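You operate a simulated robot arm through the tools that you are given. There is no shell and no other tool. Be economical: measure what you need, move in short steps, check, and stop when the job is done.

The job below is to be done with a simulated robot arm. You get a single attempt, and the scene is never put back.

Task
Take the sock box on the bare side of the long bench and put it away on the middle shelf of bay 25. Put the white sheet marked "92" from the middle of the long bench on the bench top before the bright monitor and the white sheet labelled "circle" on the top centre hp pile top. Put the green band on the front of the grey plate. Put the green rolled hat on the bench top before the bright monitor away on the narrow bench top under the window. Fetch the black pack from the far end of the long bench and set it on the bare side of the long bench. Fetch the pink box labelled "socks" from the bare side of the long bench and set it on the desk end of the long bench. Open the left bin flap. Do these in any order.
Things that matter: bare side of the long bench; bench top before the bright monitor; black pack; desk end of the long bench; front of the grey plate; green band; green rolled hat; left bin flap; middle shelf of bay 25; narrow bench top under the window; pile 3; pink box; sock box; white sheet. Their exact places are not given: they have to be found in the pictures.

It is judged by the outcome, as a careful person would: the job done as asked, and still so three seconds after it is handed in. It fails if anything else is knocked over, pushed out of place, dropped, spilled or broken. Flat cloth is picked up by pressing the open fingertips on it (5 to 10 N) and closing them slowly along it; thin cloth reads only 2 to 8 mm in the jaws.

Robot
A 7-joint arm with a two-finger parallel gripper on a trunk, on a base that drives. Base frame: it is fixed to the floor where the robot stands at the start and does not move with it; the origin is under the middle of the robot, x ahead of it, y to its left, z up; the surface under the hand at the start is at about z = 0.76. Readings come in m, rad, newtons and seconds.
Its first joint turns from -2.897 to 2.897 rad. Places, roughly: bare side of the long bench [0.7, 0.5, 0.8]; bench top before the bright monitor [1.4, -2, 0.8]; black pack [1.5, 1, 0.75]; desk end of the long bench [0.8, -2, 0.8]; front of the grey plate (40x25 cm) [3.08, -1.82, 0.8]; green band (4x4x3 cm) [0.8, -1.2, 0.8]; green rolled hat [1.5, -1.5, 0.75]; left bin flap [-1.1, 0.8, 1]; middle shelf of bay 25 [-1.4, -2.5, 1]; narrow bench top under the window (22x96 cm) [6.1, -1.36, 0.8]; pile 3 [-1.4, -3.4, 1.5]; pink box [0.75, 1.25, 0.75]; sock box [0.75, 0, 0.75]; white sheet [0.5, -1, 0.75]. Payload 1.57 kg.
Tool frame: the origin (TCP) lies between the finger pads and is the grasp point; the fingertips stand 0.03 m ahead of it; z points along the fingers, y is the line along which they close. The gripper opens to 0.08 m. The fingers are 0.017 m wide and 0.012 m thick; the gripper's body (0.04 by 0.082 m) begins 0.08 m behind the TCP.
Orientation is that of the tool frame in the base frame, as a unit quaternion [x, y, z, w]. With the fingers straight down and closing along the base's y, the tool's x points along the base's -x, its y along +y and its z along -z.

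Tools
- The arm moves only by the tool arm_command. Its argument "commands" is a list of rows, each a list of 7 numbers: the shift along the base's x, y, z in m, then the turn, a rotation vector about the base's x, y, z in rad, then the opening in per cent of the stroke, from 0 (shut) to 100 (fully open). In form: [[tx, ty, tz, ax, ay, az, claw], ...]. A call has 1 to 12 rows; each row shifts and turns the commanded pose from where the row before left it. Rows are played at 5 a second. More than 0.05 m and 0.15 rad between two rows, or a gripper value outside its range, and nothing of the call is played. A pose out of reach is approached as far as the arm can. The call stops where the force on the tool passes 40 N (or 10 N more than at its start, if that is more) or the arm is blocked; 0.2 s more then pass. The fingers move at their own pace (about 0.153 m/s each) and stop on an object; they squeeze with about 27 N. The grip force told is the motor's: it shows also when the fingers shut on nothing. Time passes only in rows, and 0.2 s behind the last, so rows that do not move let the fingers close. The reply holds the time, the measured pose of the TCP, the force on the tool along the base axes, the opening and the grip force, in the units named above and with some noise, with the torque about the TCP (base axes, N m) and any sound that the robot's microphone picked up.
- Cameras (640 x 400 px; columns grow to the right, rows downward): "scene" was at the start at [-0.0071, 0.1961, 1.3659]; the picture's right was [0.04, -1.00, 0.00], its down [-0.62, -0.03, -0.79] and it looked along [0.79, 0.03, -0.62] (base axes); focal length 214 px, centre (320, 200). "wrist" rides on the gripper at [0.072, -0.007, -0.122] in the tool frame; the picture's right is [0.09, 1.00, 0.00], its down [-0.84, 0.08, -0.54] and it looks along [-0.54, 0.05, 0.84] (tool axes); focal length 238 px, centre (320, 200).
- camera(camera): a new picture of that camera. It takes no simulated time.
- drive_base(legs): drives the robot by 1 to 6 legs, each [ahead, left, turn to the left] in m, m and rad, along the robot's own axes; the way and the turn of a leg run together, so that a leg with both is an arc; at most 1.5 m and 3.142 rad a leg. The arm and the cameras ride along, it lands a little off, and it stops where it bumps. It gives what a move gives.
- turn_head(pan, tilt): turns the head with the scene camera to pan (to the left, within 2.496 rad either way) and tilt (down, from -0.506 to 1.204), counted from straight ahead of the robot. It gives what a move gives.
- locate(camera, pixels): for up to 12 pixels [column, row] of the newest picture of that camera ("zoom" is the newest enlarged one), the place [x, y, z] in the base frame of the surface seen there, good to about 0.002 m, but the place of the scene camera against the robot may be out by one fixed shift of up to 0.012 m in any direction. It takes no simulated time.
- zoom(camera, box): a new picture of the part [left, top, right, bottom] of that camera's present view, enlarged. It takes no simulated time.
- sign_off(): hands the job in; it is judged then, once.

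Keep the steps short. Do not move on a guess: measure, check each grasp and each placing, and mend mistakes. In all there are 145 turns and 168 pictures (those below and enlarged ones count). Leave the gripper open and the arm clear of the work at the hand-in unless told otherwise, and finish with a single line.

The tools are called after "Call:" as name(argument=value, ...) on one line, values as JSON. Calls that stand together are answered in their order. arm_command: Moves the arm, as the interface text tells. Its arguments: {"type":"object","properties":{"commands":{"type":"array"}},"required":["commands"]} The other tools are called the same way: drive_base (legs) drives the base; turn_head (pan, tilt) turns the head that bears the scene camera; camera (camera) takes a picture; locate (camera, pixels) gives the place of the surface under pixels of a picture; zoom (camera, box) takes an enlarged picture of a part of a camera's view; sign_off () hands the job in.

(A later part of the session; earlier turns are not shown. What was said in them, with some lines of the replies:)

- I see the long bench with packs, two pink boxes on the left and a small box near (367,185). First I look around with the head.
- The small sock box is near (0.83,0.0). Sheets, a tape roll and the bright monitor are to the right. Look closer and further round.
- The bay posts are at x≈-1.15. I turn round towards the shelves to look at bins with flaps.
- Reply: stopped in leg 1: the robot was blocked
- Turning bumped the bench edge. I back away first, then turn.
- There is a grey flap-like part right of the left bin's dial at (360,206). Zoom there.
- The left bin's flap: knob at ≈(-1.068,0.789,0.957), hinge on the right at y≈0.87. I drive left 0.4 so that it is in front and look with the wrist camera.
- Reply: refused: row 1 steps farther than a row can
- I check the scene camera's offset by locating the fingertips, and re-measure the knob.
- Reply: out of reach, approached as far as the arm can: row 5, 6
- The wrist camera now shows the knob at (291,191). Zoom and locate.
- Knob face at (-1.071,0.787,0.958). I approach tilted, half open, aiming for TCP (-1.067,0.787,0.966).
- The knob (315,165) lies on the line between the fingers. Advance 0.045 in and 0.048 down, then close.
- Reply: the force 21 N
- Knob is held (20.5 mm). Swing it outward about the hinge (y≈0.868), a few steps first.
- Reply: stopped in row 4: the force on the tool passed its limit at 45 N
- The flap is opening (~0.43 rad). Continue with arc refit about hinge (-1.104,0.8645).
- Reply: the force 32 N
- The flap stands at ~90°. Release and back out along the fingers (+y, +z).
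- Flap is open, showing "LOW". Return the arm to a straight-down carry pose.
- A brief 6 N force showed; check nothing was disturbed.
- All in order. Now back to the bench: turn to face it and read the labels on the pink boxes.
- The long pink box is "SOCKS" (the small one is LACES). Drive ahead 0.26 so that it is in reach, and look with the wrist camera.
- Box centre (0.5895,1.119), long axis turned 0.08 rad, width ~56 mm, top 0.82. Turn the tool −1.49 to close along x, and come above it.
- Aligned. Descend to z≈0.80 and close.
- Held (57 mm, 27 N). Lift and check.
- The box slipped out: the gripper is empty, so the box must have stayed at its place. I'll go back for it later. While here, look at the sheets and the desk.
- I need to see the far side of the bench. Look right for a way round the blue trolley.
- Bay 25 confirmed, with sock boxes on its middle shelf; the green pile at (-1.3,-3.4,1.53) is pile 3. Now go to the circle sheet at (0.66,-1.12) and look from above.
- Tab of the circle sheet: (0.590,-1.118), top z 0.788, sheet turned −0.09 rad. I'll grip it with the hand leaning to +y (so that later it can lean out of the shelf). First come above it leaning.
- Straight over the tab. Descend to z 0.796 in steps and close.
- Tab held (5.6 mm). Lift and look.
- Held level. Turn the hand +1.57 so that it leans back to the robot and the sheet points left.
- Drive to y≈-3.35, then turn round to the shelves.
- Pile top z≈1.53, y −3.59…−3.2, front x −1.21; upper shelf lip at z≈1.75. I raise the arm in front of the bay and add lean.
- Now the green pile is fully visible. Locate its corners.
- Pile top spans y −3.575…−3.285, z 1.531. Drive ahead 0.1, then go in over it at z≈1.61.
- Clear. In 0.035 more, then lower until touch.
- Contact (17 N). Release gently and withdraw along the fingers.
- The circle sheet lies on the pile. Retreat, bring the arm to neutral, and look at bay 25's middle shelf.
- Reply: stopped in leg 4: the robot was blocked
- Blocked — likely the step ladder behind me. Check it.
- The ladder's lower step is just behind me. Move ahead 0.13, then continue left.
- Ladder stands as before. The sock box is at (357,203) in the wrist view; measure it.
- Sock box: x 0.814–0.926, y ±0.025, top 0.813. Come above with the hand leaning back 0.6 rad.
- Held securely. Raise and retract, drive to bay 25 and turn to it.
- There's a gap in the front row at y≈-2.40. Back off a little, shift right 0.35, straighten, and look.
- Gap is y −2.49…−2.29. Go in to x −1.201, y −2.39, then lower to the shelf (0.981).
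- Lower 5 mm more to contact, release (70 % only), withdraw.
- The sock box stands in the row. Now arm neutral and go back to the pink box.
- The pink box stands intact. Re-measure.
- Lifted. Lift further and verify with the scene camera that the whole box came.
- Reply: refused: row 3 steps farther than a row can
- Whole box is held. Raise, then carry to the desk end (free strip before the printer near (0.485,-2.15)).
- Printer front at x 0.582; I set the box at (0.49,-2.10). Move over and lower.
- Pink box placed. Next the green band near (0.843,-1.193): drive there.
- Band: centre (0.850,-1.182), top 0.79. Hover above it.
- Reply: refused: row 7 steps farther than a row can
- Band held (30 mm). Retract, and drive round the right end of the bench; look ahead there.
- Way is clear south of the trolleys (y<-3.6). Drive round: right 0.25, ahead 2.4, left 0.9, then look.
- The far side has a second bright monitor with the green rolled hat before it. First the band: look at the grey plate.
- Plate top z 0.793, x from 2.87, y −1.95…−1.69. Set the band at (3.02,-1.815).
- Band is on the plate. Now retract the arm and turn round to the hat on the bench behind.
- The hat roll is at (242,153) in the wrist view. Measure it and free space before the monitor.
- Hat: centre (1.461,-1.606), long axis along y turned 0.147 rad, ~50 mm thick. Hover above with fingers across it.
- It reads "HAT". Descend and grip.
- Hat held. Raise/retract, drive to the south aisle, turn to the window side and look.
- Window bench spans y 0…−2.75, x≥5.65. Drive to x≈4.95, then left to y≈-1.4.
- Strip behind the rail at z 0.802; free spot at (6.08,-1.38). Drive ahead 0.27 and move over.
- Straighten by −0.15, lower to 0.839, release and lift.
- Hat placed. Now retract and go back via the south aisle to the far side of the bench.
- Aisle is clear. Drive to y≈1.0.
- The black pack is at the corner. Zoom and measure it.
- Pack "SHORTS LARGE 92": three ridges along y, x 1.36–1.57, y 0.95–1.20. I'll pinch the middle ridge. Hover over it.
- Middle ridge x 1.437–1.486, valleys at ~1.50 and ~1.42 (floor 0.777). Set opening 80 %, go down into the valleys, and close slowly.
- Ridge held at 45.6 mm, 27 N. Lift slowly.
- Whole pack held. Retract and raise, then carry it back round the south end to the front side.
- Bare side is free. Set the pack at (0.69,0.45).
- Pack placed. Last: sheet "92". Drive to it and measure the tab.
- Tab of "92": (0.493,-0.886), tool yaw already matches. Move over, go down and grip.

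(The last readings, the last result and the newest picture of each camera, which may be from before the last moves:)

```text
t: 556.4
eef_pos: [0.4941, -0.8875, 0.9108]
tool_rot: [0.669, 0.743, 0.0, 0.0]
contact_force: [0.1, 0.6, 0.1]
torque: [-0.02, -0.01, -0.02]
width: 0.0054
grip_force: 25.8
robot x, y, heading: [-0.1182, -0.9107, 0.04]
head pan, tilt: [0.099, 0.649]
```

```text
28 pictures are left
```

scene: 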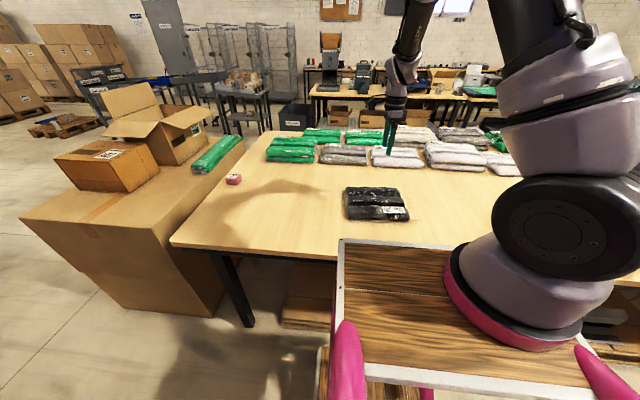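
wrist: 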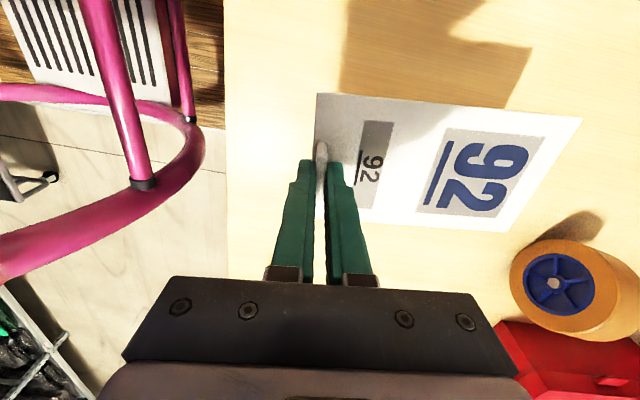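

Held. Raise high above monitor height, then drive round to the far side.

Call:
arm_command(commands=[[0, 0, 0.045, 0, 0, 0, 0], [0, 0, 0.045, 0, 0, 0, 0], [0, 0, 0.045, 0, 0, 0, 0], [0, 0, 0.045, 0, 0, 0, 0], [0, 0, 0.045, 0, 0, 0, 0], [0, 0, 0.045, 0, 0, 0, 0], [0, 0, 0.045, 0, 0, 0, 0], [0, 0, 0.045, 0, 0, 0, 0], [0, 0, 0.045, 0, 0, 0, 0], [0, 0, 0, 0, 0, 0, 0]])

Call:
drive_base(legs=[[-0.05, 0, -0.04], [0, -1.4, 0], [0, -1.4, 0], [0, -0.25, 0]])

Call:
camera(camera="wrist")

```text
t: 558.6
eef_pos: [0.4932, -0.8861, 1.3143]
tool_rot: [0.669, 0.743, 0.0, 0.002]
contact_force: [0.0, 0.1, 0.2]
torque: [-0.01, 0.01, -0.02]
width: 0.0055
grip_force: 25.2
robot x, y, heading: [-0.1197, -0.9113, 0.034]
head pan, tilt: [0.099, 0.649]
```

```text
t: 574.1
eef_pos: [0.3666, -4.0039, 1.3157]
tool_rot: [0.698, 0.716, 0.0, 0.002]
contact_force: [0.4, 0.0, -0.6]
torque: [0.01, -0.02, 0.02]
width: 0.0055
grip_force: 25.9
robot x, y, heading: [-0.2427, -3.9784, -0.041]
head pan, tilt: [0.099, 0.649]
```

```text
27 pictures are left
```

wrist: 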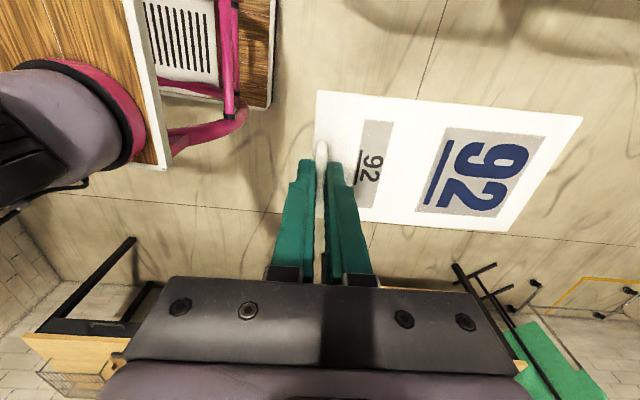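

Call:
drive_base(legs=[[0, 0, 0.04], [1.3, 0, 0], [1.2, 0, 0], [0, 0, 1.57], [0, 0, 1.57]])

Call:
drive_base(legs=[[0, -1.4, 0], [0, -0.65, 0]])

Call:
turn_head(pan=0.1, tilt=0.65)

Call:
camera(camera="scene")

```text
t: 594.3
eef_pos: [1.6504, -3.9549, 1.3143]
tool_rot: [0.718, -0.696, -0.001, 0.0]
contact_force: [-0.1, 0.0, -0.1]
torque: [-0.01, 0.0, -0.01]
width: 0.0054
grip_force: 25.4
robot x, y, heading: [2.2548, -3.9771, 3.101]
head pan, tilt: [0.099, 0.649]
```

```text
t: 604.6
eef_pos: [1.7202, -1.8906, 1.3145]
tool_rot: [0.717, -0.697, -0.002, 0.0]
contact_force: [0.6, -0.5, -1.0]
torque: [0.0, -0.02, -0.07]
width: 0.0054
grip_force: 26.1
robot x, y, heading: [2.3291, -1.9152, 3.095]
head pan, tilt: [0.099, 0.649]
```

```text
t: 605.2
eef_pos: [1.7196, -1.8894, 1.3154]
tool_rot: [0.717, -0.697, -0.002, 0.0]
contact_force: [-0.3, -0.4, -0.1]
torque: [0.01, -0.01, 0.01]
width: 0.0054
grip_force: 25.7
robot x, y, heading: [2.3306, -1.9131, 3.094]
head pan, tilt: [0.099, 0.649]
```

```text
26 pictures are left
```

scene: 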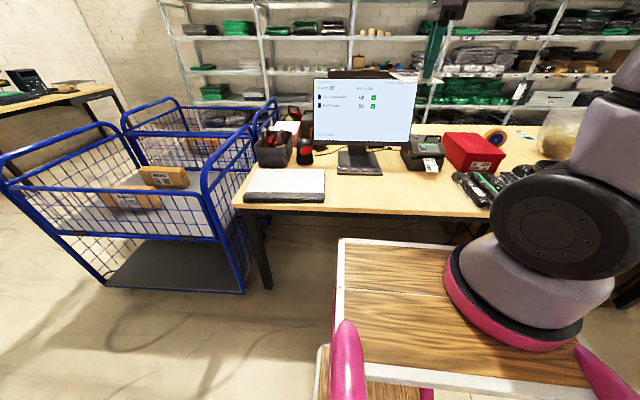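

Call:
locate(camera="scene", pixels=[[345, 190], [370, 190], [400, 190], [370, 211], [335, 172], [380, 173], [330, 195], [370, 180], [430, 200]])

Call:
zoom(camera="scene", box=[230, 70, 500, 240])

```text
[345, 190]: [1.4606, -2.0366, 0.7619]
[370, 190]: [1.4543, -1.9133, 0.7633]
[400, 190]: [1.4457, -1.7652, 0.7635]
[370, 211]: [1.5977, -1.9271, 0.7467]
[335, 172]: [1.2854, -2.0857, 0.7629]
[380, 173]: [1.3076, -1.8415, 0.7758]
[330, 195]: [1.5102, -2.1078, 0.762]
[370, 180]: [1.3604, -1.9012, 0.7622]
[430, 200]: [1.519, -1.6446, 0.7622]
```

```text
2.35 times, centred on (365, 155) of scene
```

zoom: 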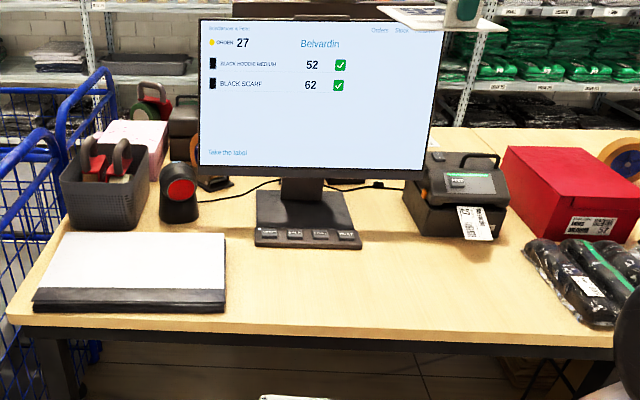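

Free strip x 1.335–1.60 before the monitor. Lower the sheet with its tab at (1.558,-1.89).

Call:
arm_command(commands=[[-0.018, 0, -0.043, 0, 0, 0, 0], [-0.018, 0, -0.043, 0, 0, 0, 0], [-0.018, 0, -0.043, 0, 0, 0, 0], [-0.018, 0, -0.043, 0, 0, 0, 0], [-0.018, 0, -0.043, 0, 0, 0, 0], [-0.018, 0, -0.043, 0, 0, 0, 0], [-0.018, 0, -0.043, 0, 0, 0, 0], [-0.018, 0, -0.043, 0, 0, 0, 0], [-0.018, 0, -0.043, 0, 0, 0, 0], [0, 0, -0.043, 0, 0, 0, 0], [0, 0, -0.04, 0, 0, 0, 0], [0, 0, 0, 0, 0, 0, 0]])

Call:
camera(camera="wrist")

Call:
zoom(camera="scene", box=[230, 70, 500, 240])

```text
t: 607.8
eef_pos: [1.5575, -1.8907, 0.8433]
tool_rot: [0.717, -0.697, -0.002, 0.0]
contact_force: [-0.7, -0.2, -0.2]
torque: [-0.01, -0.03, -0.03]
width: 0.0056
grip_force: 25.2
robot x, y, heading: [2.3358, -1.9153, 3.103]
head pan, tilt: [0.099, 0.649]
```

```text
24 pictures are left
```

wrist: 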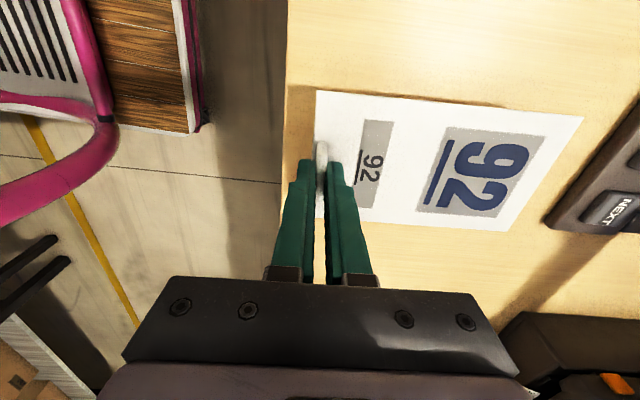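

```text
2.35 times, centred on (365, 155) of scene
```

zoom: 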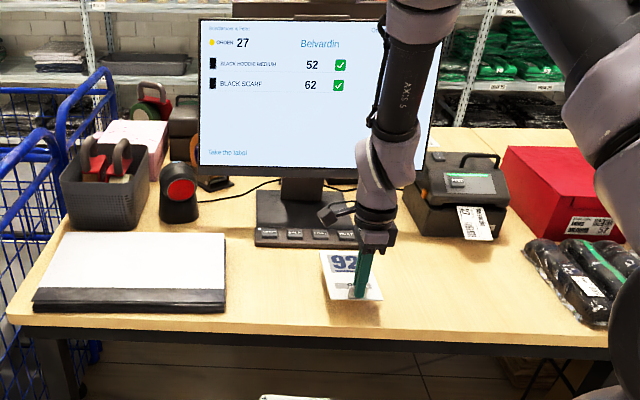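

Well placed. Lower to contact, release, lift.

Call:
arm_command(commands=[[0, 0, -0.025, 0, 0, 0, 0], [0, 0, -0.015, 0, 0, 0, 0], [0, 0, -0.004, 0, 0, 0, 0], [0, 0, 0, 0, 0, 0, 0], [0, 0, 0, 0, 0, 0, 20], [0, 0, 0, 0, 0, 0, 40], [0, 0, 0, 0, 0, 0, 40], [0, 0, 0.03, 0, 0, 0, 40], [0, 0, 0.045, 0, 0, 0, 40], [0, 0, 0.045, 0, 0, 0, 40], [0, 0, 0.045, 0, 0, 0, 100], [0, 0, 0.045, 0, 0, 0, 100]])

Call:
arm_command(commands=[[0.04, 0, 0.03, 0, 0, 0, 100], [0.04, 0, 0.03, 0, 0, 0, 100], [0.04, 0, 0.03, 0, 0, 0, 100], [0, 0, 0, 0, 0, 0, 100]])

Call:
zoom(camera="scene", box=[230, 70, 500, 240])

```text
t: 610.4
eef_pos: [1.5589, -1.8884, 1.0097]
tool_rot: [0.716, -0.698, -0.001, 0.0]
contact_force: [-0.5, -0.4, -0.6]
torque: [-0.02, -0.07, 0.05]
width: 0.0804
grip_force: 0.0
robot x, y, heading: [2.3286, -1.9168, 3.104]
head pan, tilt: [0.099, 0.649]
```

```text
t: 611.4
eef_pos: [1.6796, -1.8873, 1.1003]
tool_rot: [0.717, -0.697, -0.001, 0.0]
contact_force: [0.0, -0.3, 0.5]
torque: [0.01, -0.01, 0.01]
width: 0.0801
grip_force: 0.1
robot x, y, heading: [2.33, -1.9145, 3.096]
head pan, tilt: [0.099, 0.649]
```

```text
2.35 times, centred on (365, 155) of scene
```

zoom: 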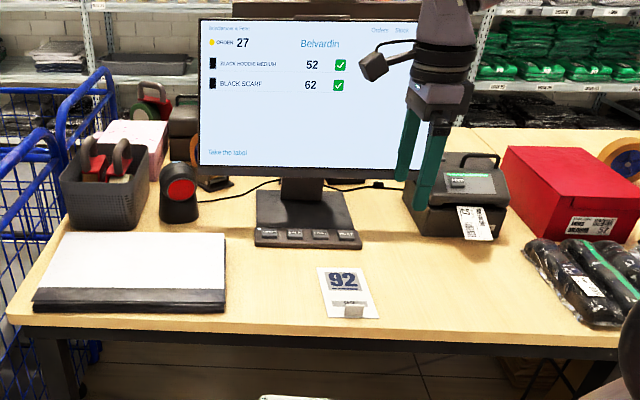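

The "92" sheet lies before the bright monitor. All seven items are done, the gripper is open and the arm is clear, so I hand in.

Call:
sign_off()

```text
The job is handed in.
```

All seven tasks are done and handed in; each was checked in a picture just after placing, but I did not go back to re-check the earlier ones before hand-in.
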